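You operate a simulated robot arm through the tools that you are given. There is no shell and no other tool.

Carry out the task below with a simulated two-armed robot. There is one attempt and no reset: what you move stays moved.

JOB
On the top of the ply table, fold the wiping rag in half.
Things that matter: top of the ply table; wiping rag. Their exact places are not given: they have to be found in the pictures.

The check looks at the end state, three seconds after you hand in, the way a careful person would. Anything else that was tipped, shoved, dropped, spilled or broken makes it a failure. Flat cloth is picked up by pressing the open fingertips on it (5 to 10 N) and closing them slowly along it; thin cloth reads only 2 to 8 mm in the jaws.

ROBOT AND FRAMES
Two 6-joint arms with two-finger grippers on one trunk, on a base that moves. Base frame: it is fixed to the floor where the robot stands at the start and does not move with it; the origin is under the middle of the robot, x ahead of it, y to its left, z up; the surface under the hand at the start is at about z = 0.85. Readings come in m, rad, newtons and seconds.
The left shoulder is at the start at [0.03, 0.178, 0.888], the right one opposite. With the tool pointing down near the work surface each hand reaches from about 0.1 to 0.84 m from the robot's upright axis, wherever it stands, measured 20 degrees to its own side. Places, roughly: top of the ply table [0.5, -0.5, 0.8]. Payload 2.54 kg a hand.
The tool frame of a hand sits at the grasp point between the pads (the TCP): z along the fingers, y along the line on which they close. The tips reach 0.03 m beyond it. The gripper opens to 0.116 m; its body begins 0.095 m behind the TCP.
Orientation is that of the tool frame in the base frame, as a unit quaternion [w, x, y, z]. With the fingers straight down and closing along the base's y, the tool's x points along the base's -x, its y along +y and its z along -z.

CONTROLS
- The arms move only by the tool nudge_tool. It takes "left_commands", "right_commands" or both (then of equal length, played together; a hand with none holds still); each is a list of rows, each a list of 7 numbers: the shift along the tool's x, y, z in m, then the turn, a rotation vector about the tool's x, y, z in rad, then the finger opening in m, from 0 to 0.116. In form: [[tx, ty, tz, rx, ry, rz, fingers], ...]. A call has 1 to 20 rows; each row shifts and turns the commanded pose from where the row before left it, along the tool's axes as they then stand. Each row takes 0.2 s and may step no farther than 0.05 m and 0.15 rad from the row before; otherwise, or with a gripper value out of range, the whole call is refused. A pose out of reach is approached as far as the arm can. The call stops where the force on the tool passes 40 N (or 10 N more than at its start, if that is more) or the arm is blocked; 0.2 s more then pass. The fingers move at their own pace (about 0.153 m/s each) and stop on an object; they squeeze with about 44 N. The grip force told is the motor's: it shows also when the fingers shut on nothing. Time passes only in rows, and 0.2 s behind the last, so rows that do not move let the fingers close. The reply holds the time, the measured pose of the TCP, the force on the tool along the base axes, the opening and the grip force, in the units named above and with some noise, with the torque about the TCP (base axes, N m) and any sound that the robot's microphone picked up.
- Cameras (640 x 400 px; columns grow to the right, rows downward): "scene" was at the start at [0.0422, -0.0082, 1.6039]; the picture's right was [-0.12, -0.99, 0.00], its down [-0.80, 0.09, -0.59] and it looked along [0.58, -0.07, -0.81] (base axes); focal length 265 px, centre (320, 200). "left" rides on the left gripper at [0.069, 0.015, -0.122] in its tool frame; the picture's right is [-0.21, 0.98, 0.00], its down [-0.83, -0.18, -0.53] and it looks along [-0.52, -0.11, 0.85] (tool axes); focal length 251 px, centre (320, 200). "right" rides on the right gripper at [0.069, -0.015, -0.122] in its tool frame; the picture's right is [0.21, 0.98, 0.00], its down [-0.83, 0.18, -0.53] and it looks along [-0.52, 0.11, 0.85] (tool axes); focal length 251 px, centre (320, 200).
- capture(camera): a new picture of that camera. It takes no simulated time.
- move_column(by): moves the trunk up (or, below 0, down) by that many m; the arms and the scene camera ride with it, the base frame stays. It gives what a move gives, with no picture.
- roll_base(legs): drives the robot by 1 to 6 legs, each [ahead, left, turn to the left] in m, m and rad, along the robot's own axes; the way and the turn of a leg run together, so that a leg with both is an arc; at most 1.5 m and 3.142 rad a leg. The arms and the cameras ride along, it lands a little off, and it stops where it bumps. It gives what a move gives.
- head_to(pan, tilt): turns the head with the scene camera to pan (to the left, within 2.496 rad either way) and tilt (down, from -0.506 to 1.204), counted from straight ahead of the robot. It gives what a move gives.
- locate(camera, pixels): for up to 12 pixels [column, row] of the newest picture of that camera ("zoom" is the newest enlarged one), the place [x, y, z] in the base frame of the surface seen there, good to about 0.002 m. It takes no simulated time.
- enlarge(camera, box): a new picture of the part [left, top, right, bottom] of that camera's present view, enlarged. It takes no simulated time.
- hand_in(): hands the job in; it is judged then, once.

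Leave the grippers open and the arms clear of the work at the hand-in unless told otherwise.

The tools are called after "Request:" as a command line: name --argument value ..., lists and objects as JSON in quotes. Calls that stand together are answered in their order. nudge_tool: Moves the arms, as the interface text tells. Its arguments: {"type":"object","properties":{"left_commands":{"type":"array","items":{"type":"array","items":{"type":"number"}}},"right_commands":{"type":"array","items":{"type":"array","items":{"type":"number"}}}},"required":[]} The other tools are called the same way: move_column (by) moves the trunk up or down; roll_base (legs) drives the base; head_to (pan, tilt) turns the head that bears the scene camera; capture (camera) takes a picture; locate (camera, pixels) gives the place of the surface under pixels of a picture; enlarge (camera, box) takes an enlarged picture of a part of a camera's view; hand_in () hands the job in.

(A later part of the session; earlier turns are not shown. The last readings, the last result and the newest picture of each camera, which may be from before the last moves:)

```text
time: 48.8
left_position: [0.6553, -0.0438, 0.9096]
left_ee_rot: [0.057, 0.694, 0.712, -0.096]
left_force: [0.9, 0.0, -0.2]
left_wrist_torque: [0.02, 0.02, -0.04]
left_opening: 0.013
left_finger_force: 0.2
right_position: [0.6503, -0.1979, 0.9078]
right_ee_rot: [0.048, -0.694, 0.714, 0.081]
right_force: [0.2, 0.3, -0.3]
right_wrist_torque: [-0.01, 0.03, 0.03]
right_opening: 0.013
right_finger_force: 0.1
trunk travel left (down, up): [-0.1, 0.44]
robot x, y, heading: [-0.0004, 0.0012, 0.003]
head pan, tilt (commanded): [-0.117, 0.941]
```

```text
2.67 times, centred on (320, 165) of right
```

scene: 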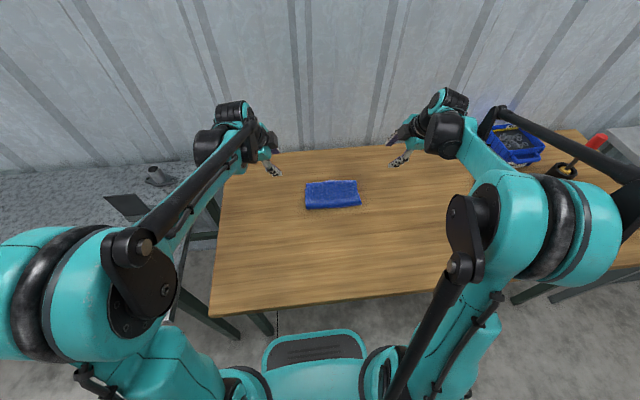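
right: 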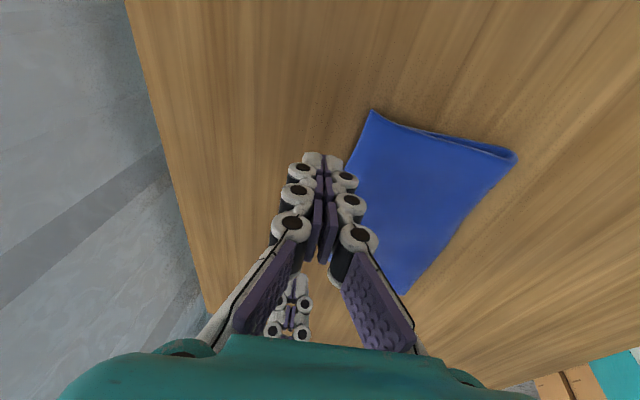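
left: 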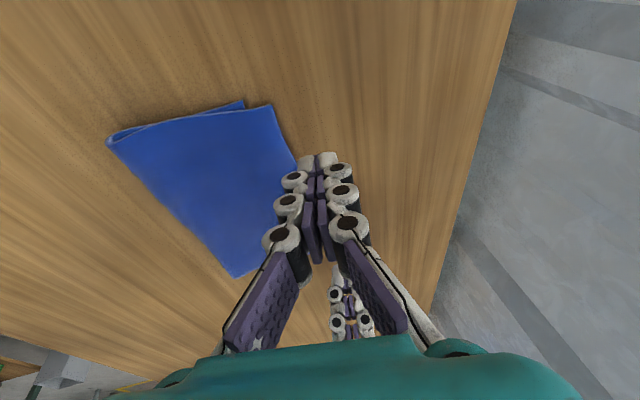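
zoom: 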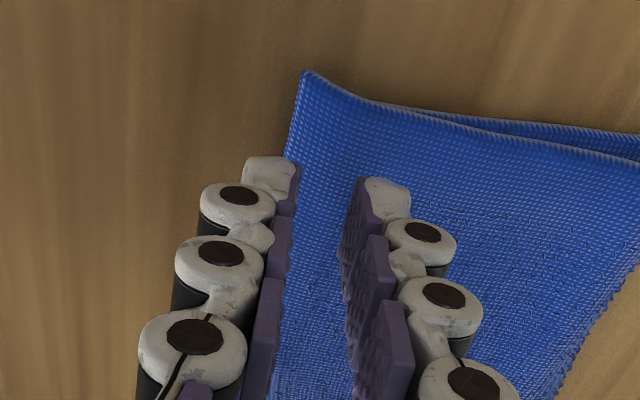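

The front pads are right at the edge. I'll shift 2 mm inward and lower to just above the cloth.

Request:
nudge_tool --left_commands '[[0.0012, -0.0003, 0.0056, 0, 0, 0, 0.013], [0.0012, -0.0003, 0.0056, 0, 0, 0, 0.013], [0.0012, -0.0003, 0.0056, 0, 0, 0, 0.013], [0.0002, 0.0001, 0.00098, 0, 0, 0, 0.013], [0, 0, 0, 0, 0, 0, 0.013]]' --right_commands '[[0.0009, 0.0003, 0.0049, 0, 0, 0, 0.013], [0.0009, 0.0003, 0.0049, 0, 0, 0, 0.013], [0.0009, 0.0003, 0.0049, 0, 0, 0, 0.013], [0.0002, -0.0001, 0.00098, 0, 0, 0, 0.013], [0, 0, 0, 0, 0, 0, 0.013]]'

Request:
enlarge --camera "left" --box '[200, 90, 440, 240]'

Request:
enlarge --camera "right" --box '[200, 90, 440, 240]'

```text
time: 50.0
left_position: [0.6531, -0.0439, 0.8887]
left_ee_rot: [0.057, 0.694, 0.711, -0.096]
left_force: [0.5, -0.4, -0.7]
left_wrist_torque: [-0.02, -0.01, -0.01]
left_opening: 0.0129
left_finger_force: 0.0
right_position: [0.6498, -0.1986, 0.8931]
right_ee_rot: [0.049, -0.694, 0.713, 0.082]
right_force: [-0.4, 0.1, 0.3]
right_wrist_torque: [-0.03, -0.01, -0.02]
right_opening: 0.013
right_finger_force: 0.1
trunk travel left (down, up): [-0.1, 0.44]
robot x, y, heading: [0.0011, 0.002, -0.0]
head pan, tilt (commanded): [-0.117, 0.941]
```

```text
2.67 times, centred on (320, 165) of left
```

zoom: 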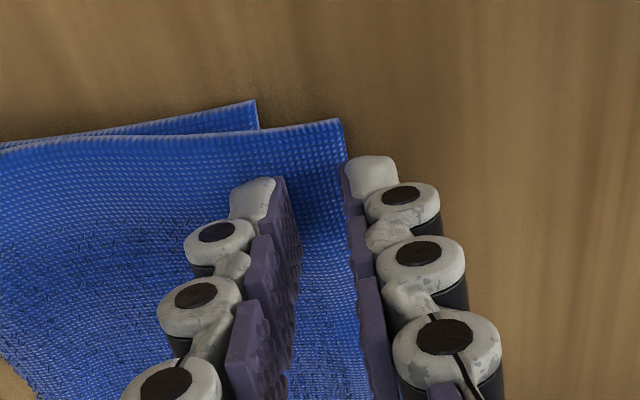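

```text
2.67 times, centred on (320, 165) of right
```

zoom: 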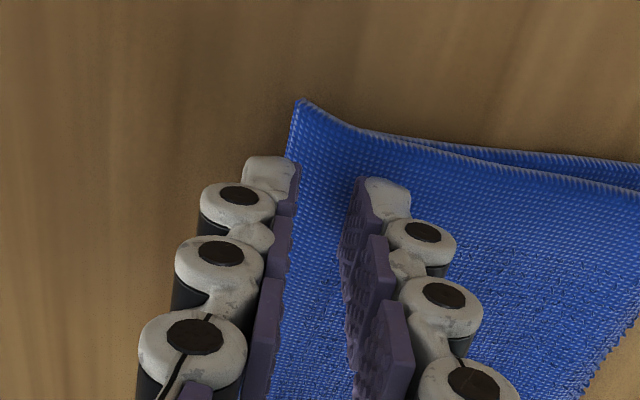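

No contact yet. The front pads are exactly at the edge, so I'll shift 3 mm (left) and 1 mm (right) further inward and lower in small steps until they press.

Request:
nudge_tool --left_commands '[[0.0003, -0.003, 0.0006, 0, 0, 0, 0.013], [0.0002, 0.0001, 0.00098, 0, 0, 0, 0.013], [0.0002, 0.0001, 0.00098, 0, 0, 0, 0.013], [0, 0, 0, 0, 0, 0, 0.013]]' --right_commands '[[0.0006, 0.0009, 0.003, 0, 0, 0, 0.013], [0.0002, -0.0001, 0.00098, 0, 0, 0, 0.013], [0.0002, -0.0001, 0.00098, 0, 0, 0, 0.013], [0, 0, 0, 0, 0, 0, 0.013]]'

```text
time: 51.0
left_position: [0.6498, -0.0438, 0.8887]
left_ee_rot: [0.057, 0.694, 0.712, -0.095]
left_force: [0.0, -0.2, -0.7]
left_wrist_torque: [0.0, -0.01, 0.01]
left_opening: 0.0128
left_finger_force: 0.1
right_position: [0.649, -0.1996, 0.8898]
right_ee_rot: [0.049, -0.695, 0.713, 0.081]
right_force: [-0.4, 0.0, -0.2]
right_wrist_torque: [-0.01, 0.0, 0.02]
right_opening: 0.013
right_finger_force: 0.1
trunk travel left (down, up): [-0.1, 0.44]
robot x, y, heading: [-0.0036, -0.0008, -0.002]
head pan, tilt (commanded): [-0.117, 0.941]
```

Still no force. I continue down 2 mm.

Request:
nudge_tool --left_commands '[[0.0002, 0.0001, 0.00098, 0, 0, 0, 0.013], [0.0002, 0.0001, 0.00098, 0, 0, 0, 0.013], [0, 0, 0, 0, 0, 0, 0.013]]' --right_commands '[[0.0002, -0.0001, 0.00098, 0, 0, 0, 0.013], [0.0002, -0.0001, 0.00098, 0, 0, 0, 0.013], [0, 0, 0, 0, 0, 0, 0.013]]'

```text
time: 51.8
left_position: [0.6502, -0.0444, 0.8863]
left_ee_rot: [0.057, 0.694, 0.712, -0.095]
left_force: [0.3, 0.4, 0.3]
left_wrist_torque: [-0.03, 0.02, 0.02]
left_opening: 0.0131
left_finger_force: 0.0
right_position: [0.6493, -0.1996, 0.8868]
right_ee_rot: [0.049, -0.694, 0.714, 0.082]
right_force: [-0.2, 0.6, 1.1]
right_wrist_torque: [0.0, 0.01, 0.03]
right_opening: 0.0129
right_finger_force: 0.0
trunk travel left (down, up): [-0.1, 0.44]
robot x, y, heading: [-0.0015, 0.0022, 0.005]
head pan, tilt (commanded): [-0.117, 0.941]
```

Contact is beginning: the right hand reads about 1 N. I go down another 1.5 mm on both.

Request:
nudge_tool --left_commands '[[0.0002, 0.0001, 0.00098, 0, 0, 0, 0.013], [0.0001, 0, 0.0007, 0, 0, 0, 0.013], [0, 0, 0, 0, 0, 0, 0.013]]' --right_commands '[[0.0002, -0.0001, 0.00098, 0, 0, 0, 0.013], [0.0001, 0, 0.0005, 0, 0, 0, 0.013], [0, 0, 0, 0, 0, 0, 0.013]]'

Request:
enlarge --camera "left" --box '[200, 90, 440, 240]'

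Request:
enlarge --camera "right" --box '[200, 90, 440, 240]'

```text
time: 52.6
left_position: [0.6507, -0.0434, 0.885]
left_ee_rot: [0.057, 0.694, 0.711, -0.096]
left_force: [-0.1, -1.2, 2.8]
left_wrist_torque: [-0.02, 0.01, 0.0]
left_opening: 0.0128
left_finger_force: 0.0
right_position: [0.6498, -0.1995, 0.8853]
right_ee_rot: [0.049, -0.694, 0.713, 0.082]
right_force: [-0.5, -0.1, 1.3]
right_wrist_torque: [0.05, 0.0, 0.01]
right_opening: 0.0129
right_finger_force: 0.0
trunk travel left (down, up): [-0.1, 0.44]
robot x, y, heading: [0.0027, 0.0009, -0.003]
head pan, tilt (commanded): [-0.117, 0.941]
```

```text
2.67 times, centred on (320, 165) of left
```

zoom: 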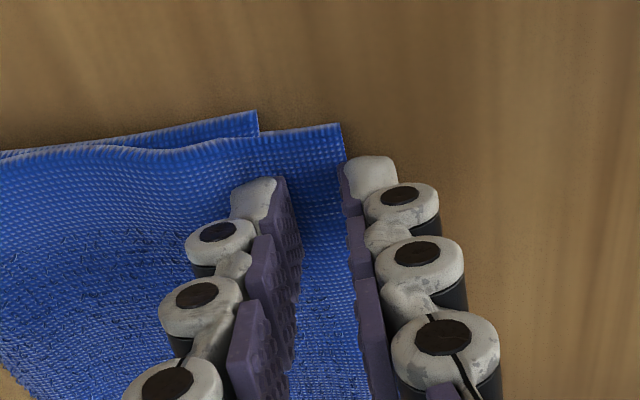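

```text
2.67 times, centred on (320, 165) of right
```

zoom: 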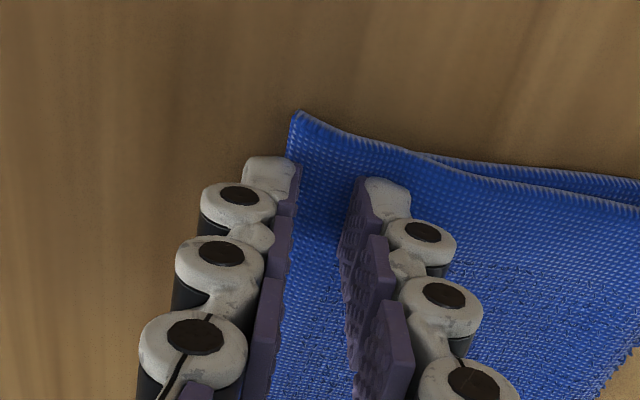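

The left hand presses 2.8 N and the right 1.3 N. I'll press a bit more, 0.7 mm and 1.2 mm, then close slowly and check at 5 mm opening.

Request:
nudge_tool --left_commands '[[0.0001, 0, 0.0007, 0, 0, 0, 0.013], [0, 0, 0, 0, 0, 0, 0.011], [0, 0, 0, 0, 0, 0, 0.009], [0, 0, 0, 0, 0, 0, 0.007], [0, 0, 0, 0, 0, 0, 0.005]]' --right_commands '[[0.0002, -0.0001, 0.0012, 0, 0, 0, 0.013], [0, 0, 0, 0, 0, 0, 0.011], [0, 0, 0, 0, 0, 0, 0.009], [0, 0, 0, 0, 0, 0, 0.007], [0, 0, 0, 0, 0, 0, 0.005]]'

Request:
enlarge --camera "left" --box '[200, 90, 440, 240]'

Request:
enlarge --camera "right" --box '[200, 90, 440, 240]'

```text
time: 53.8
left_position: [0.6502, -0.0439, 0.8843]
left_ee_rot: [0.057, 0.694, 0.711, -0.095]
left_force: [-0.3, 0.2, 2.8]
left_wrist_torque: [-0.03, 0.07, 0.01]
left_opening: 0.0043
left_finger_force: 0.0
right_position: [0.6487, -0.1996, 0.8834]
right_ee_rot: [0.049, -0.696, 0.712, 0.081]
right_force: [1.0, -0.3, 1.0]
right_wrist_torque: [-0.01, 0.0, -0.06]
right_opening: 0.0043
right_finger_force: 0.2
trunk travel left (down, up): [-0.1, 0.44]
robot x, y, heading: [-0.0006, -0.0012, -0.001]
head pan, tilt (commanded): [-0.117, 0.941]
```

```text
2.67 times, centred on (320, 165) of left
```

zoom: 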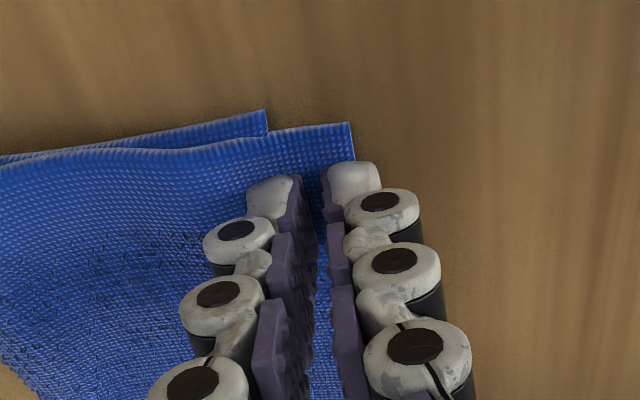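

```text
2.67 times, centred on (320, 165) of right
```

zoom: 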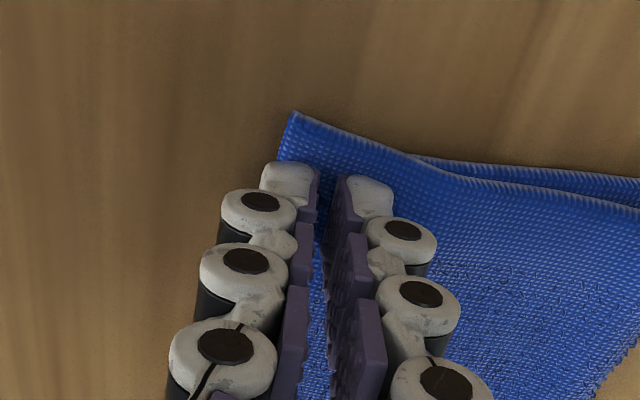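

No clear ridge yet. I'll finish closing and see what the jaws hold.

Request:
nudge_tool --left_commands '[[0, 0, 0, 0, 0, 0, 0.003], [0, 0, 0, 0, 0, 0, 0.001], [0, 0, 0, 0, 0, 0, 0.0], [0, 0, 0, 0, 0, 0, 0.0]]' --right_commands '[[0, 0, 0, 0, 0, 0, 0.003], [0, 0, 0, 0, 0, 0, 0.001], [0, 0, 0, 0, 0, 0, 0.0], [0, 0, 0, 0, 0, 0, 0.0]]'

Request:
enlarge --camera "left" --box '[200, 90, 440, 240]'

Request:
enlarge --camera "right" --box '[200, 90, 440, 240]'

```text
time: 54.8
left_position: [0.6498, -0.0431, 0.8844]
left_ee_rot: [0.057, 0.694, 0.711, -0.096]
left_force: [-0.6, 0.0, 1.1]
left_wrist_torque: [-0.01, 0.0, 0.0]
left_opening: 0.0002
left_finger_force: 28.7
right_position: [0.6494, -0.1977, 0.8842]
right_ee_rot: [0.049, -0.695, 0.713, 0.082]
right_force: [-0.3, -0.3, 1.0]
right_wrist_torque: [0.0, 0.0, -0.01]
right_opening: 0.0
right_finger_force: 28.8
trunk travel left (down, up): [-0.1, 0.44]
robot x, y, heading: [-0.0025, 0.0002, 0.003]
head pan, tilt (commanded): [-0.117, 0.941]
```

```text
2.67 times, centred on (320, 165) of left
```

zoom: 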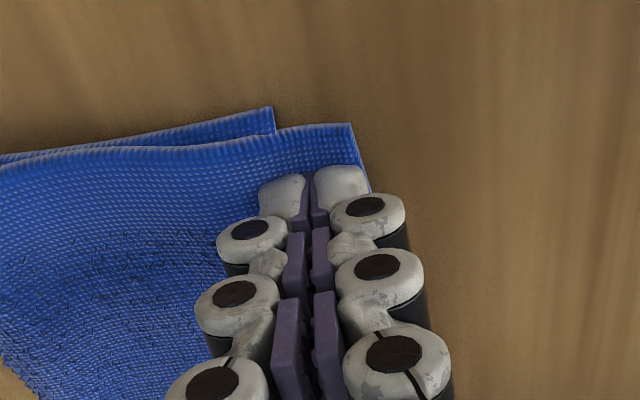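

```text
2.67 times, centred on (320, 165) of right
```

zoom: 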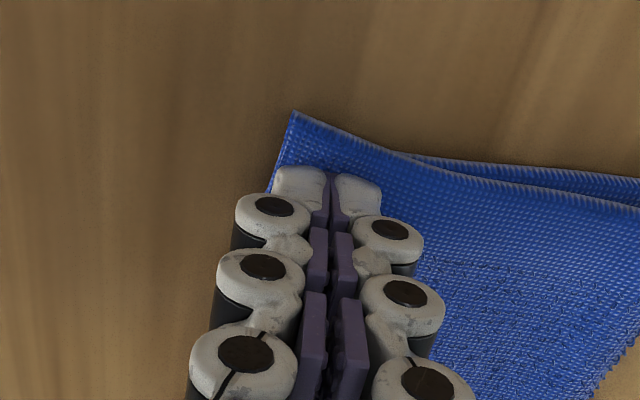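

The short 13 mm span was too stiff to buckle and nothing was gripped. The first pinch worked with a 34 mm span, so I'll retry with about 0.032. I rise 20 mm, open, and look again.

Request:
nudge_tool --left_commands '[[-0.0021, -0.0006, -0.0098, 0, 0, 0, 0.0], [-0.0021, -0.0006, -0.0098, 0, 0, 0, 0.02], [0, 0, 0, 0, 0, 0, 0.032], [0, 0, 0, 0, 0, 0, 0.032]]' --right_commands '[[-0.0018, 0.0005, -0.0098, 0, 0, 0, 0.0], [-0.0018, 0.0005, -0.0098, 0, 0, 0, 0.02], [0, 0, 0, 0, 0, 0, 0.032], [0, 0, 0, 0, 0, 0, 0.032]]'

Request:
capture --camera "left"

Request:
capture --camera "right"

```text
time: 55.8
left_position: [0.65, -0.0427, 0.9027]
left_ee_rot: [0.057, 0.694, 0.712, -0.094]
left_force: [-0.3, -0.5, -0.8]
left_wrist_torque: [-0.03, 0.0, 0.0]
left_opening: 0.0319
left_finger_force: 0.1
right_position: [0.6479, -0.1992, 0.9066]
right_ee_rot: [0.048, -0.694, 0.713, 0.081]
right_force: [-0.8, -0.2, 0.2]
right_wrist_torque: [0.01, 0.0, -0.03]
right_opening: 0.0319
right_finger_force: 0.0
trunk travel left (down, up): [-0.1, 0.44]
robot x, y, heading: [-0.0009, 0.0045, -0.0]
head pan, tilt (commanded): [-0.117, 0.941]
```

```text
taken
```

left: 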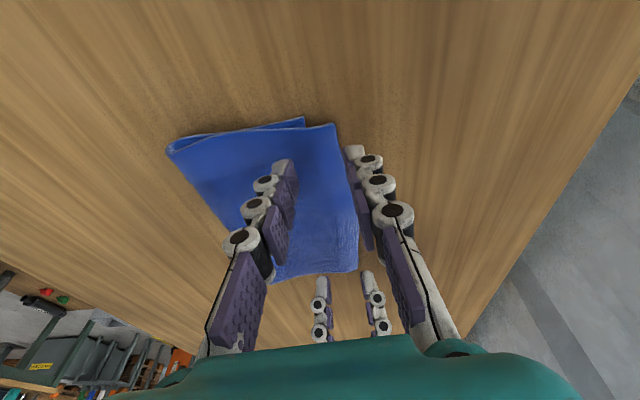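

```text
taken
```

right: 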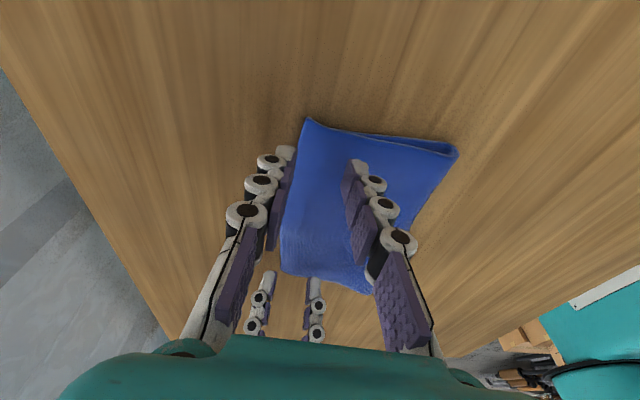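

I'll locate the edges again: left camera top corner (333, 127), edge (341, 155), lower corner (303, 122), right camera top corner (308, 123), edge (298, 150).

Request:
locate --camera "left" --pixels '[[332, 128], [339, 150], [302, 121], [173, 150], [345, 175], [320, 150], [290, 130]]'

Request:
locate --camera "right" --pixels '[[308, 123], [302, 140], [298, 155], [452, 152], [330, 150], [360, 140], [293, 180]]'

```text
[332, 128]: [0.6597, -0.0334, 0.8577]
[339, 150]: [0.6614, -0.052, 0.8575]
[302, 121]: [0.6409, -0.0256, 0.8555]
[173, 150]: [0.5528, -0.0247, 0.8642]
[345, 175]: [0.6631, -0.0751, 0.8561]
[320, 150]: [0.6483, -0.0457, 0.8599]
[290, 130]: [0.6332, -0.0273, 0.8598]
```

```text
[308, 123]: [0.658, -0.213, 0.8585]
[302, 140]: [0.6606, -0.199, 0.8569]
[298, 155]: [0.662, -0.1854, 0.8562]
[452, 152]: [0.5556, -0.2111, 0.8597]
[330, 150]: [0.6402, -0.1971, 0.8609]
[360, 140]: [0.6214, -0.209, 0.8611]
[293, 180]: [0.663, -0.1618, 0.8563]
```

The top edge is at x ≈ 0.661 on both sides and the lower edge at ≈ 0.641. I'll tilt 0.07 rad so both fingertips match the step, place the front pads 4 mm inside the edge, and go down close to contact.

Request:
nudge_tool --left_commands '[[0, 0, 0, 0.0683, 0.0011, -0.015, 0.032], [0.0011, -0.0025, 0.0051, 0, 0, 0, 0.032], [0.0011, -0.0025, 0.0051, 0, 0, 0, 0.032], [0, 0, 0, 0, 0, 0, 0.032]]' --right_commands '[[0, 0, 0, -0.0687, 0.0018, 0.013, 0.032], [0.0013, 0.0015, 0.0067, 0, 0, 0, 0.032], [0.0013, 0.0015, 0.0067, 0, 0, 0, 0.032], [0, 0, 0, 0, 0, 0, 0.032]]'

Request:
enlarge --camera "left" --box '[200, 90, 440, 240]'

Request:
enlarge --camera "right" --box '[200, 90, 440, 240]'

```text
time: 56.8
left_position: [0.6424, -0.0436, 0.8954]
left_ee_rot: [0.033, 0.691, 0.712, -0.12]
left_force: [0.3, -0.6, -0.4]
left_wrist_torque: [-0.03, -0.01, 0.01]
left_opening: 0.0321
left_finger_force: 0.1
right_position: [0.6435, -0.1983, 0.8912]
right_ee_rot: [0.024, -0.691, 0.714, 0.106]
right_force: [-0.6, 0.3, 0.2]
right_wrist_torque: [-0.02, 0.0, -0.02]
right_opening: 0.032
right_finger_force: 0.0
trunk travel left (down, up): [-0.1, 0.44]
robot x, y, heading: [-0.0022, -0.0045, -0.0]
head pan, tilt (commanded): [-0.117, 0.941]
```

```text
2.67 times, centred on (320, 165) of left
```

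zoom: 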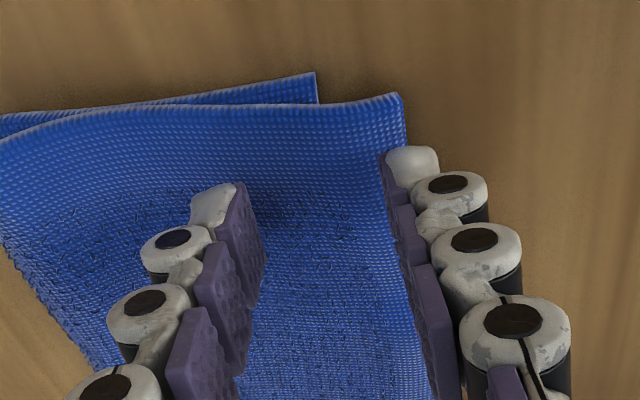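

```text
2.67 times, centred on (320, 165) of right
```

zoom: 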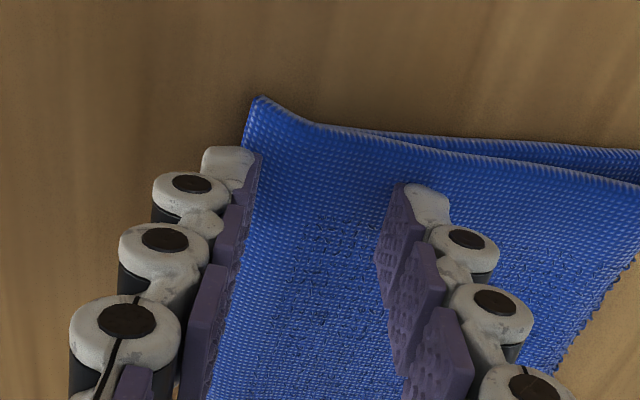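

Good placement on the left. On the right the front pad is just at the edge, so I shift that hand 3 mm inward. Then both go down in 1 mm steps.

Request:
nudge_tool --left_commands '[[0.0008, 0.0005, 0.0039, 0, 0, 0, 0.032], [0.0002, 0.0001, 0.00097, 0, 0, 0, 0.032], [0.0002, 0.0001, 0.00097, 0, 0, 0, 0.032], [0, 0, 0, 0, 0, 0, 0.032]]' --right_commands '[[0.0001, 0.003, 0.0003, 0, 0, 0, 0.032], [0.0002, -0.0001, 0.00098, 0, 0, 0, 0.032], [0.0002, -0.0001, 0.00098, 0, 0, 0, 0.032], [0, 0, 0, 0, 0, 0, 0.032]]'

```text
time: 57.8
left_position: [0.6431, -0.0449, 0.8881]
left_ee_rot: [0.033, 0.69, 0.713, -0.12]
left_force: [0.2, 0.5, 0.4]
left_wrist_torque: [0.01, -0.02, 0.01]
left_opening: 0.0319
left_finger_force: 0.0
right_position: [0.642, -0.1986, 0.8896]
right_ee_rot: [0.024, -0.691, 0.714, 0.106]
right_force: [-0.3, -1.3, 0.0]
right_wrist_torque: [-0.02, 0.01, -0.01]
right_opening: 0.0319
right_finger_force: 0.2
trunk travel left (down, up): [-0.1, 0.44]
robot x, y, heading: [-0.0039, 0.0033, 0.001]
head pan, tilt (commanded): [-0.117, 0.941]
```

No force yet. I go down another 2 mm on the left and 3 mm on the right.

Request:
nudge_tool --left_commands '[[0.0002, 0.0001, 0.00097, 0, 0, 0, 0.032], [0.0002, 0.0001, 0.00097, 0, 0, 0, 0.032], [0, 0, 0, 0, 0, 0, 0.032]]' --right_commands '[[0.0003, -0.0002, 0.0015, 0, 0, 0, 0.032], [0.0003, -0.0002, 0.0015, 0, 0, 0, 0.032], [0, 0, 0, 0, 0, 0, 0.032]]'

```text
time: 58.6
left_position: [0.6427, -0.0462, 0.8864]
left_ee_rot: [0.032, 0.691, 0.712, -0.12]
left_force: [0.4, -0.3, 6.3]
left_wrist_torque: [-0.03, -0.08, 0.0]
left_opening: 0.032
left_finger_force: 0.1
right_position: [0.6413, -0.1977, 0.8878]
right_ee_rot: [0.024, -0.692, 0.714, 0.105]
right_force: [-0.2, 0.1, 1.8]
right_wrist_torque: [-0.02, -0.01, 0.01]
right_opening: 0.032
right_finger_force: 0.0
trunk travel left (down, up): [-0.1, 0.44]
robot x, y, heading: [0.0025, -0.0031, 0.004]
head pan, tilt (commanded): [-0.117, 0.941]
```

The left hand presses 6.3 N and the right 1.8 N. I lower the right 1.2 mm more and start closing slowly to 0.016.

Request:
nudge_tool --left_commands '[[0, 0, 0, 0, 0, 0, 0.032], [0, 0, 0, 0, 0, 0, 0.032], [0, 0, 0, 0, 0, 0, 0.029], [0, 0, 0, 0, 0, 0, 0.026], [0, 0, 0, 0, 0, 0, 0.023], [0, 0, 0, 0, 0, 0, 0.02], [0, 0, 0, 0, 0, 0, 0.017]]' --right_commands '[[0.0002, -0.0001, 0.0012, 0, 0, 0, 0.032], [0, 0, 0, 0, 0, 0, 0.032], [0, 0, 0, 0, 0, 0, 0.029], [0, 0, 0, 0, 0, 0, 0.026], [0, 0, 0, 0, 0, 0, 0.023], [0, 0, 0, 0, 0, 0, 0.02], [0, 0, 0, 0, 0, 0, 0.017]]'

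Request:
enlarge --camera "left" --box '[200, 90, 440, 240]'

Request:
enlarge --camera "right" --box '[200, 90, 440, 240]'

```text
time: 60.2
left_position: [0.6415, -0.0446, 0.8859]
left_ee_rot: [0.033, 0.69, 0.713, -0.12]
left_force: [0.7, -0.3, 1.4]
left_wrist_torque: [-0.02, 0.01, -0.02]
left_opening: 0.0169
left_finger_force: 0.1
right_position: [0.641, -0.1982, 0.8864]
right_ee_rot: [0.024, -0.691, 0.714, 0.105]
right_force: [0.6, -0.2, 3.5]
right_wrist_torque: [0.03, 0.04, 0.03]
right_opening: 0.0162
right_finger_force: 0.1
trunk travel left (down, up): [-0.1, 0.44]
robot x, y, heading: [-0.0024, -0.0005, 0.002]
head pan, tilt (commanded): [-0.117, 0.941]
```

```text
2.67 times, centred on (320, 165) of left
```

zoom: 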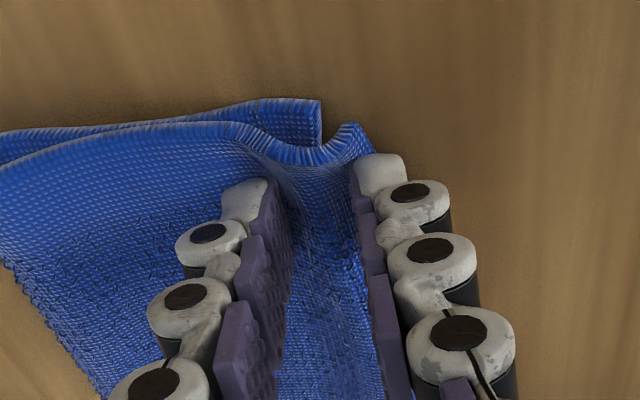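

```text
2.67 times, centred on (320, 165) of right
```

zoom: 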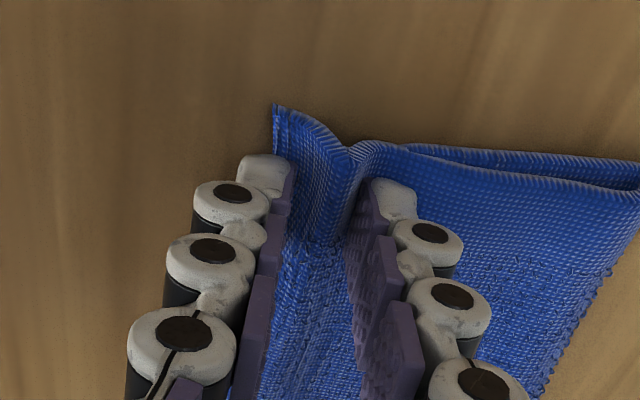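

The top layer's edge is bending up between the fingers on both sides. I'll keep closing slowly to a full squeeze.

Request:
nudge_tool --left_commands '[[0, 0, 0, 0, 0, 0, 0.014], [0, 0, 0, 0, 0, 0, 0.011], [0, 0, 0, 0, 0, 0, 0.008], [0, 0, 0, 0, 0, 0, 0.005], [0, 0, 0, 0, 0, 0, 0.002], [0, 0, 0, 0, 0, 0, 0.0], [0, 0, 0, 0, 0, 0, 0.0]]' --right_commands '[[0, 0, 0, 0, 0, 0, 0.014], [0, 0, 0, 0, 0, 0, 0.011], [0, 0, 0, 0, 0, 0, 0.008], [0, 0, 0, 0, 0, 0, 0.005], [0, 0, 0, 0, 0, 0, 0.002], [0, 0, 0, 0, 0, 0, 0.0], [0, 0, 0, 0, 0, 0, 0.0]]'

Request:
enlarge --camera "left" --box '[200, 90, 440, 240]'

Request:
enlarge --camera "right" --box '[200, 90, 440, 240]'

```text
time: 61.8
left_position: [0.642, -0.0435, 0.8869]
left_ee_rot: [0.032, 0.69, 0.713, -0.12]
left_force: [-0.4, -0.4, -0.3]
left_wrist_torque: [-0.02, -0.03, 0.03]
left_opening: 0.0041
left_finger_force: 36.1
right_position: [0.6403, -0.1978, 0.8848]
right_ee_rot: [0.025, -0.691, 0.715, 0.105]
right_force: [-0.4, 0.6, 0.4]
right_wrist_torque: [0.02, -0.01, -0.01]
right_opening: 0.004
right_finger_force: 33.7
trunk travel left (down, up): [-0.1, 0.44]
robot x, y, heading: [0.0019, -0.0001, 0.001]
head pan, tilt (commanded): [-0.117, 0.941]
```

```text
2.67 times, centred on (320, 165) of left
```

zoom: 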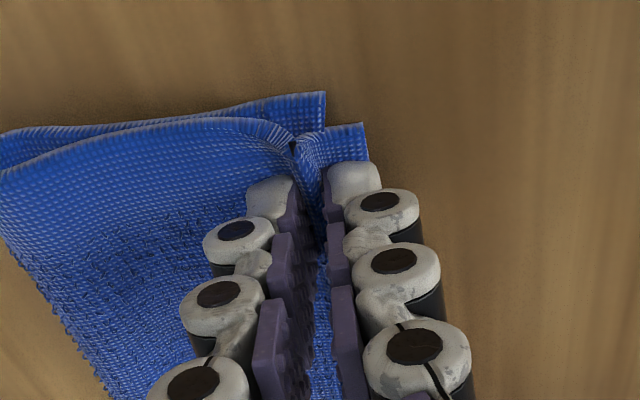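

```text
2.67 times, centred on (320, 165) of right
```

zoom: 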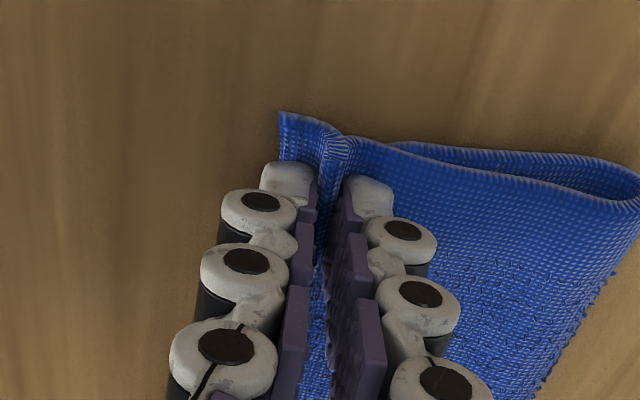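

Both hands now hold the top layer: 4 mm in the jaws and about 35 N. I lift 30 mm with a small move toward the robot and check that only the top layer comes up.

Request:
nudge_tool --left_commands '[[-0.002, -0.0042, -0.0093, 0, 0, 0, 0], [-0.002, -0.0042, -0.0093, 0, 0, 0, 0], [-0.002, -0.0042, -0.0093, 0, 0, 0, 0], [0, 0, 0, 0, 0, 0, 0]]' --right_commands '[[-0.0017, 0.0042, -0.0094, 0, 0, 0, 0], [-0.0017, 0.0042, -0.0094, 0, 0, 0, 0], [-0.0017, 0.0042, -0.0094, 0, 0, 0, 0], [0, 0, 0, 0, 0, 0, 0]]'

Request:
capture --camera "left"

Request:
capture --camera "right"

Request:
enlarge --camera "scene" --box '[290, 140, 390, 215]'

```text
time: 62.8
left_position: [0.6344, -0.0448, 0.9154]
left_ee_rot: [0.032, 0.691, 0.712, -0.121]
left_force: [-0.1, -0.1, -0.2]
left_wrist_torque: [-0.01, 0.03, -0.02]
left_opening: 0.0049
left_finger_force: 36.7
right_position: [0.6335, -0.1977, 0.9146]
right_ee_rot: [0.024, -0.691, 0.714, 0.106]
right_force: [-0.9, 0.5, -0.8]
right_wrist_torque: [0.03, -0.1, 0.02]
right_opening: 0.0046
right_finger_force: 36.7
trunk travel left (down, up): [-0.1, 0.44]
robot x, y, heading: [-0.0016, -0.0012, 0.003]
head pan, tilt (commanded): [-0.117, 0.941]
```

```text
taken
```

left: 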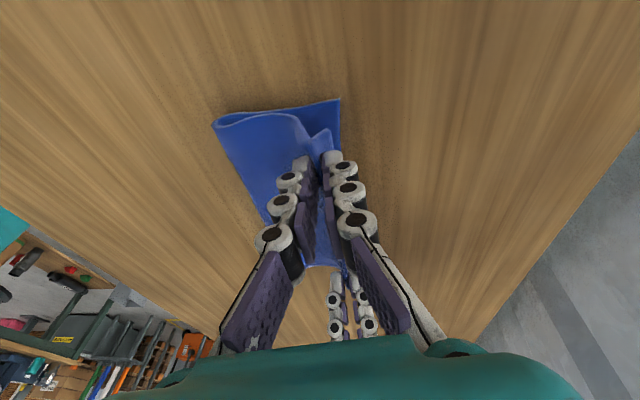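

```text
taken
```

right: 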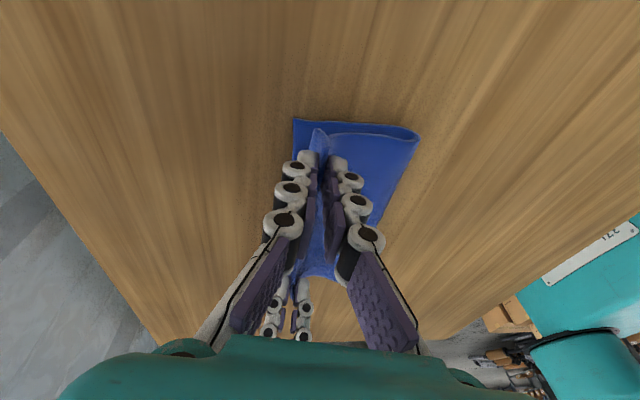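

```text
5.33 times, centred on (340, 178) of scene
```

zoom: 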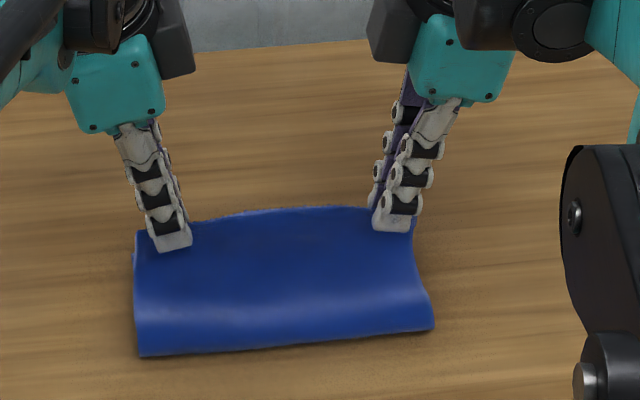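

Only the top layer is lifted and the lower layer stays flat. I'll locate the lower far corners (left (337, 103), right (297, 123)), the flap edge, and the fold.

Request:
locate --camera "left" --pixels '[[337, 103], [327, 133], [218, 126], [310, 143], [225, 120], [330, 115]]'

Request:
locate --camera "right" --pixels '[[297, 123], [320, 133], [413, 134], [330, 150], [305, 125], [405, 128]]'

```text
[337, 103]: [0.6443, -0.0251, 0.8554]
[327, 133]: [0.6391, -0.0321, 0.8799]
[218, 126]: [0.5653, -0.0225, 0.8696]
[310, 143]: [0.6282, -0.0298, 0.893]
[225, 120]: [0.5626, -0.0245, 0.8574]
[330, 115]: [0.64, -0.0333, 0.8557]
```

```text
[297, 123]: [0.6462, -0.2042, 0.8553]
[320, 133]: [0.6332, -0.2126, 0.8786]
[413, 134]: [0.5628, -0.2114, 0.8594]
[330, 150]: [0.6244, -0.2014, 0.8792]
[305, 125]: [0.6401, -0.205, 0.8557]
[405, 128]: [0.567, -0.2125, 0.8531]
```

The fold line has crept to x ≈ 0.563 while the lower edge is at ≈ 0.645, so the top layer is still too long. With both corners held, I'll redo the fold properly: carry the edge back over to the robot side so the lower half lies flat out to x ≈ 0.537, then fold over again. First the trip back.

Request:
nudge_tool --left_commands '[[-0.0022, -0.0143, -0.0111, 0, 0, 0, 0], [-0.0022, -0.0143, -0.0111, 0, 0, 0, 0], [-0.0012, -0.0134, -0.0063, 0, 0, 0, 0], [-0.0012, -0.0134, -0.0063, 0, 0, 0, 0], [0.0001, -0.0127, -0.0004, 0, 0, 0, 0], [0.0001, -0.0127, -0.0004, 0, 0, 0, 0], [0.0013, -0.0119, 0.0054, 0, 0, 0, 0], [0.0013, -0.0119, 0.0054, 0, 0, 0, 0], [0.0019, -0.01, 0.0081, 0, 0, 0, 0], [0.0019, -0.01, 0.0081, 0, 0, 0, 0], [0.0027, -0.0136, 0.0115, 0, 0, 0, 0], [0, 0, 0, 0, 0, 0, 0]]' --right_commands '[[-0.0018, 0.0142, -0.0113, 0, 0, 0, 0], [-0.0018, 0.0142, -0.0113, 0, 0, 0, 0], [-0.0009, 0.0133, -0.0064, 0, 0, 0, 0], [-0.0009, 0.0133, -0.0064, 0, 0, 0, 0], [0.0001, 0.0126, -0.0006, 0, 0, 0, 0], [0.0001, 0.0126, -0.0006, 0, 0, 0, 0], [0.0012, 0.0119, 0.0053, 0, 0, 0, 0], [0.0012, 0.0119, 0.0053, 0, 0, 0, 0], [0.0017, 0.0101, 0.008, 0, 0, 0, 0], [0.0017, 0.0101, 0.008, 0, 0, 0, 0], [0.0024, 0.0137, 0.0115, 0, 0, 0, 0], [0, 0, 0, 0, 0, 0, 0]]'

Request:
capture --camera "left"

Request:
capture --camera "right"

Request:
enlarge --camera "scene" --box '[280, 140, 400, 230]'

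```text
time: 65.4
left_position: [0.4985, -0.0435, 0.9284]
left_ee_rot: [0.032, 0.691, 0.712, -0.12]
left_force: [0.2, 0.1, 0.8]
left_wrist_torque: [0.0, -0.03, -0.04]
left_opening: 0.0033
left_finger_force: 31.2
right_position: [0.4957, -0.1956, 0.9309]
right_ee_rot: [0.024, -0.691, 0.714, 0.106]
right_force: [0.5, 0.3, 1.5]
right_wrist_torque: [0.02, -0.08, -0.06]
right_opening: 0.0035
right_finger_force: 33.2
trunk travel left (down, up): [-0.1, 0.44]
robot x, y, heading: [-0.0013, -0.0038, -0.002]
head pan, tilt (commanded): [-0.117, 0.941]
```

```text
taken
```

left: 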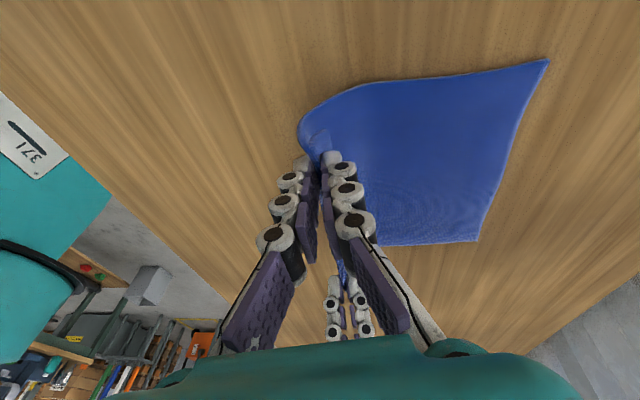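

```text
taken
```

right: 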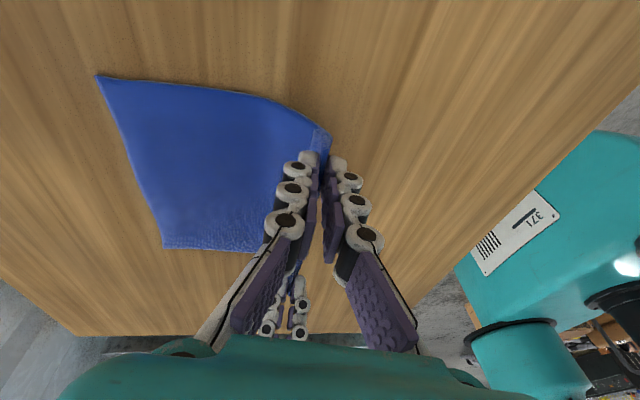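

```text
4.44 times, centred on (340, 185) of scene
```

zoom: 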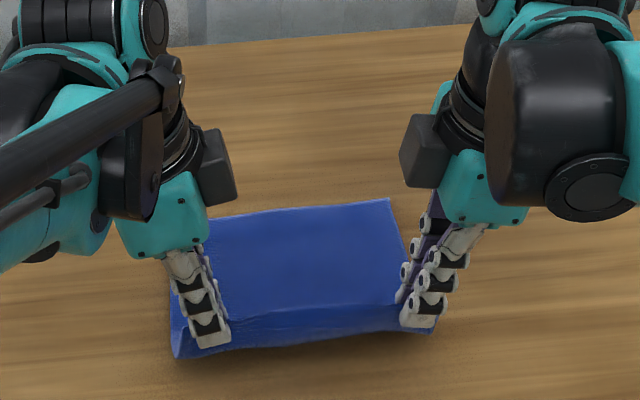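

Now the cloth is unfolded and lies flat out toward the robot side. I'll check where the far corners and the lift-off line are: left (545, 62), (475, 240) and the side edge near (350, 92) and (320, 110), right (100, 78), (165, 245) and the side near (260, 100) and (300, 115).

Request:
locate --camera "left" --pixels '[[543, 64], [475, 239], [420, 80], [380, 87], [350, 95], [325, 110], [308, 125]]'

Request:
locate --camera "right" --pixels '[[101, 79], [166, 245], [210, 92], [250, 98], [275, 104], [300, 117], [322, 132]]'

```text
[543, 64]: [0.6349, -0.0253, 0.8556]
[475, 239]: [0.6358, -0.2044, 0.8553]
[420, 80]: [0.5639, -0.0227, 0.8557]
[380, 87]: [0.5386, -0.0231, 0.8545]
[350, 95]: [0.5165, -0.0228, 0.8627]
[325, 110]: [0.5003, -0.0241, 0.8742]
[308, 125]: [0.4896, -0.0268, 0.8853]
```

```text
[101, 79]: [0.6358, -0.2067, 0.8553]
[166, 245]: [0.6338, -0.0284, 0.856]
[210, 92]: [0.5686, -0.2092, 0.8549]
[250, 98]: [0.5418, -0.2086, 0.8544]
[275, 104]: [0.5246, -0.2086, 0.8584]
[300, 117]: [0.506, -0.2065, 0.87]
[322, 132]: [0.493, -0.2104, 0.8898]
```

The far edge is now at x ≈ 0.635 and straight on both sides, with the lift-off line at about 0.53. The true half line is x ≈ 0.5295. I'll fold over again on an arc of radius 0.054 m about that line.

Request:
nudge_tool --left_commands '[[-0.0016, 0.0123, -0.0068, 0, 0, 0, 0], [-0.0014, 0.0128, -0.0058, 0, 0, 0, 0], [-0.0007, 0.0139, -0.0023, 0, 0, 0, 0], [0.0001, 0.0141, 0.0013, 0, 0, 0, 0], [0.0009, 0.0132, 0.0048, 0, 0, 0, 0], [0.0016, 0.0115, 0.008, 0, 0, 0, 0], [0.0022, 0.0089, 0.0106, 0, 0, 0, 0], [0, 0, 0, 0, 0, 0, 0]]' --right_commands '[[-0.0015, -0.0124, -0.0068, 0, 0, 0, 0], [-0.0013, -0.0128, -0.0057, 0, 0, 0, 0], [-0.0007, -0.0139, -0.0022, 0, 0, 0, 0], [0, -0.0141, 0.0014, 0, 0, 0, 0], [0.0007, -0.0132, 0.0049, 0, 0, 0, 0], [0.0013, -0.0114, 0.0081, 0, 0, 0, 0], [0.0018, -0.0088, 0.0108, 0, 0, 0, 0], [0, 0, 0, 0, 0, 0, 0]]'

Request:
capture --camera "left"

Request:
capture --camera "right"

Request:
enlarge --camera "scene" --box '[280, 140, 400, 230]'

```text
time: 67.2
left_position: [0.5804, -0.0431, 0.9094]
left_ee_rot: [0.033, 0.69, 0.713, -0.119]
left_force: [0.1, -2.9, 0.4]
left_wrist_torque: [-0.08, -0.03, 0.01]
left_opening: 0.0042
left_finger_force: 32.2
right_position: [0.5793, -0.1982, 0.9095]
right_ee_rot: [0.023, -0.692, 0.714, 0.106]
right_force: [0.7, 3.1, 2.4]
right_wrist_torque: [0.08, -0.08, -0.04]
right_opening: 0.0039
right_finger_force: 33.7
trunk travel left (down, up): [-0.1, 0.44]
robot x, y, heading: [0.0016, 0.0026, -0.002]
head pan, tilt (commanded): [-0.117, 0.941]
```

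```text
taken
```

left: 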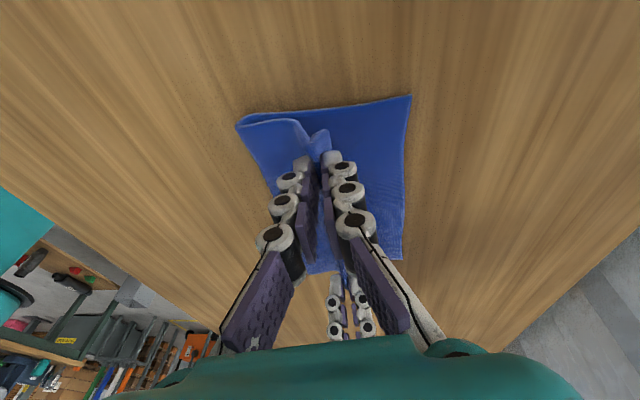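

```text
taken
```

right: 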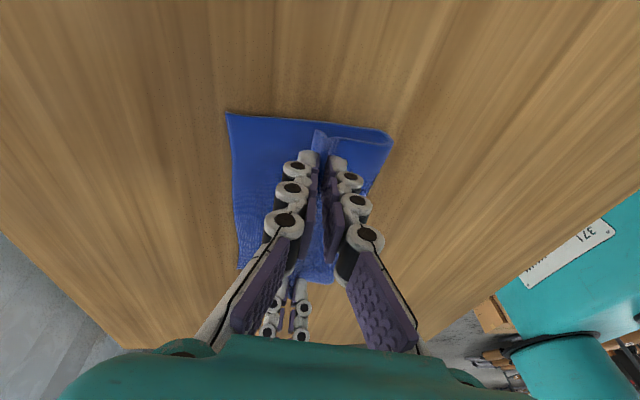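

```text
4.44 times, centred on (340, 185) of scene
```

zoom: 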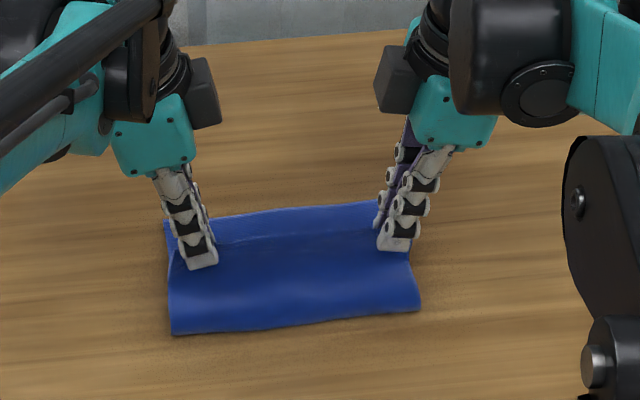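

The fold formed again. I'll locate the far corners and the fold: left (408, 98), (402, 258), fold (240, 124), right (229, 115), (240, 265), fold (388, 140).

Request:
locate --camera "left" --pixels '[[407, 99], [401, 256], [241, 125], [255, 118], [310, 140], [325, 135]]'

Request:
locate --camera "right" --pixels '[[230, 116], [240, 266], [387, 141], [375, 130], [320, 135], [330, 150]]'

Request:
locate --camera "zoom" --pixels '[[175, 330], [417, 307], [290, 322], [290, 225], [380, 205], [170, 225]]'

```text
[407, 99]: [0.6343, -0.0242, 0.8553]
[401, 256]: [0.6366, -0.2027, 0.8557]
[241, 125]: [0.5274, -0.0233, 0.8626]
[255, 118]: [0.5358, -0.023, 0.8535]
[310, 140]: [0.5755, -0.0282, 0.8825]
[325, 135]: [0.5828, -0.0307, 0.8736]
```

```text
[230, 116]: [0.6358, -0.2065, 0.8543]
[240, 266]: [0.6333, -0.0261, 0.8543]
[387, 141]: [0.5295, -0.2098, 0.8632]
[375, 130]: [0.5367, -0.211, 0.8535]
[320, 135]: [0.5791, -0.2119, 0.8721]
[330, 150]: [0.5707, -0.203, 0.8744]
```

```text
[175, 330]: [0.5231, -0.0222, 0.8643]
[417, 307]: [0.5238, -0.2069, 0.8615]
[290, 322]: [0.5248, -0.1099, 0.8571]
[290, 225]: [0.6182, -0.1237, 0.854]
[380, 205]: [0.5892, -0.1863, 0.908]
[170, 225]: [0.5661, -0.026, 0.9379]
```

The fold line is at x ≈ 0.525 and the far edge at 0.635, so the halves are now balanced. I'll lower the held edge to tip x ≈ 0.588, just above the stack.

Request:
nudge_tool --left_commands '[[0.0008, 0.0046, 0.0041, 0, 0, 0, 0], [0.0008, 0.0046, 0.0041, 0, 0, 0, 0], [0.0008, 0.0042, 0.0041, 0, 0, 0, 0], [0, 0, 0, 0, 0, 0, 0]]' --right_commands '[[0.0007, -0.0045, 0.0041, 0, 0, 0, 0], [0.0007, -0.0045, 0.0041, 0, 0, 0, 0], [0.0007, -0.0045, 0.0041, 0, 0, 0, 0], [0, 0, 0, 0, 0, 0, 0]]'

Request:
enlarge --camera "left" --box '[210, 90, 450, 240]'

Request:
enlarge --camera "right" --box '[200, 90, 440, 240]'

```text
time: 68.2
left_position: [0.594, -0.0438, 0.8959]
left_ee_rot: [0.032, 0.69, 0.713, -0.12]
left_force: [-0.4, -2.6, 0.5]
left_wrist_torque: [-0.05, -0.03, -0.02]
left_opening: 0.0042
left_finger_force: 32.8
right_position: [0.5924, -0.1985, 0.8944]
right_ee_rot: [0.023, -0.692, 0.714, 0.106]
right_force: [0.2, 2.6, 0.3]
right_wrist_torque: [0.05, -0.05, -0.01]
right_opening: 0.004
right_finger_force: 31.6
trunk travel left (down, up): [-0.1, 0.44]
robot x, y, heading: [0.0033, 0.0024, 0.001]
head pan, tilt (commanded): [-0.117, 0.941]
```

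```text
2.67 times, centred on (330, 165) of left
```

zoom: 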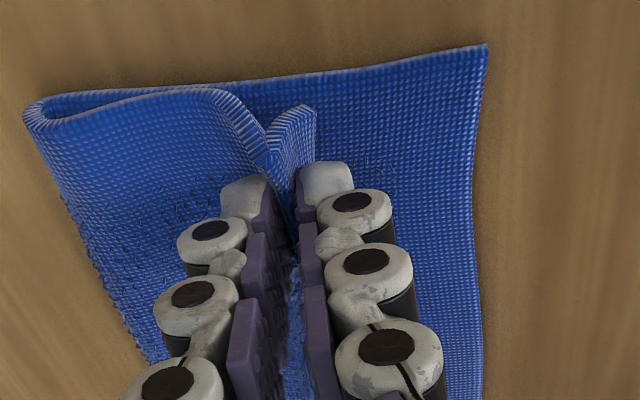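

```text
2.67 times, centred on (320, 165) of right
```

zoom: 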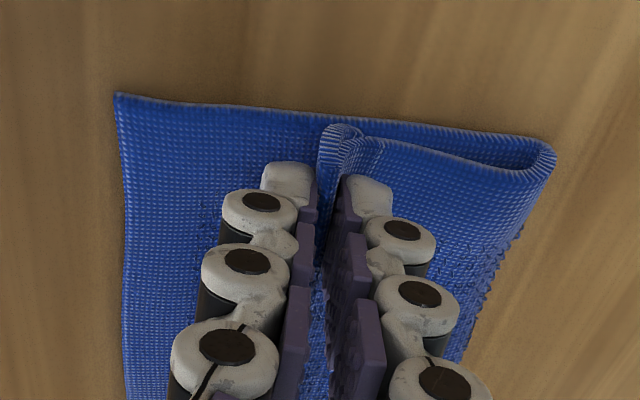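

The held edge stands up between the pads with roughly 30–35 mm of cloth beyond the tip line. To line the edges up, the tip should be near x ≈ 0.602, so I'll move both hands +12 mm in x at this height and look.

Request:
nudge_tool --left_commands '[[-0.0002, 0.004, -0.0005, 0, 0, 0, 0], [-0.0002, 0.004, -0.0005, 0, 0, 0, 0], [-0.0002, 0.004, -0.0005, 0, 0, 0, 0], [0, 0, 0, 0, 0, 0, 0]]' --right_commands '[[-0.0002, -0.004, -0.0005, 0, 0, 0, 0], [-0.0002, -0.004, -0.0005, 0, 0, 0, 0], [-0.0002, -0.004, -0.0005, 0, 0, 0, 0], [0, 0, 0, 0, 0, 0, 0]]'

Request:
capture --camera "left"

Request:
capture --camera "right"

Request:
enlarge --camera "left" --box '[210, 90, 450, 240]'

Request:
enlarge --camera "right" --box '[200, 90, 440, 240]'

```text
time: 69.2
left_position: [0.6045, -0.0429, 0.8959]
left_ee_rot: [0.033, 0.69, 0.713, -0.12]
left_force: [-1.0, -1.9, -0.8]
left_wrist_torque: [-0.06, -0.01, 0.03]
left_opening: 0.004
left_finger_force: 33.1
right_position: [0.6033, -0.1971, 0.8949]
right_ee_rot: [0.024, -0.692, 0.714, 0.105]
right_force: [-0.2, 2.8, 0.6]
right_wrist_torque: [0.06, -0.07, -0.04]
right_opening: 0.0043
right_finger_force: 32.9
trunk travel left (down, up): [-0.1, 0.44]
robot x, y, heading: [0.0013, -0.0027, -0.002]
head pan, tilt (commanded): [-0.117, 0.941]
```

```text
taken
```

left: 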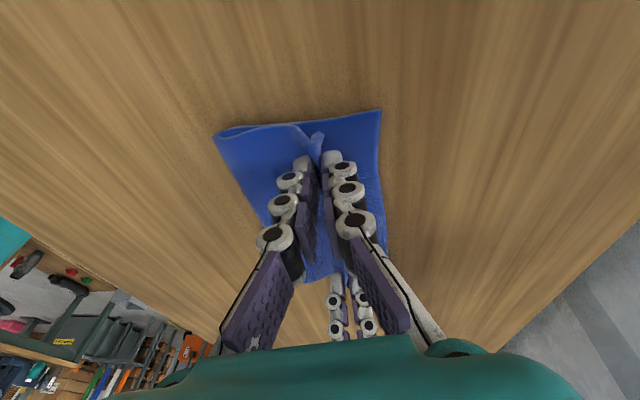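

```text
taken
```

right: 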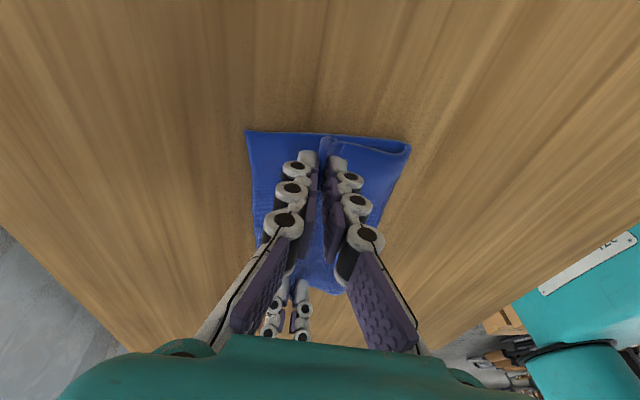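

```text
2.67 times, centred on (330, 165) of left
```

zoom: 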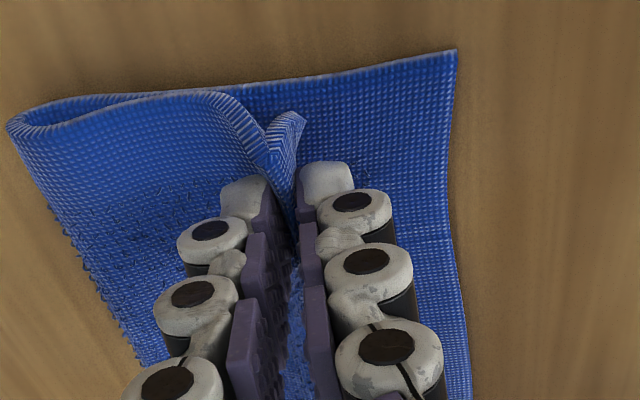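

```text
2.67 times, centred on (320, 165) of right
```

zoom: 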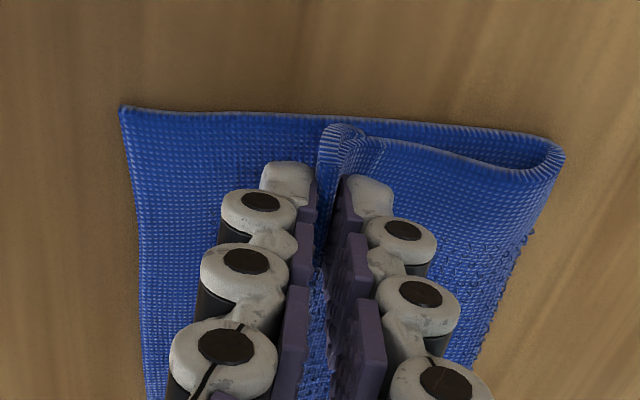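

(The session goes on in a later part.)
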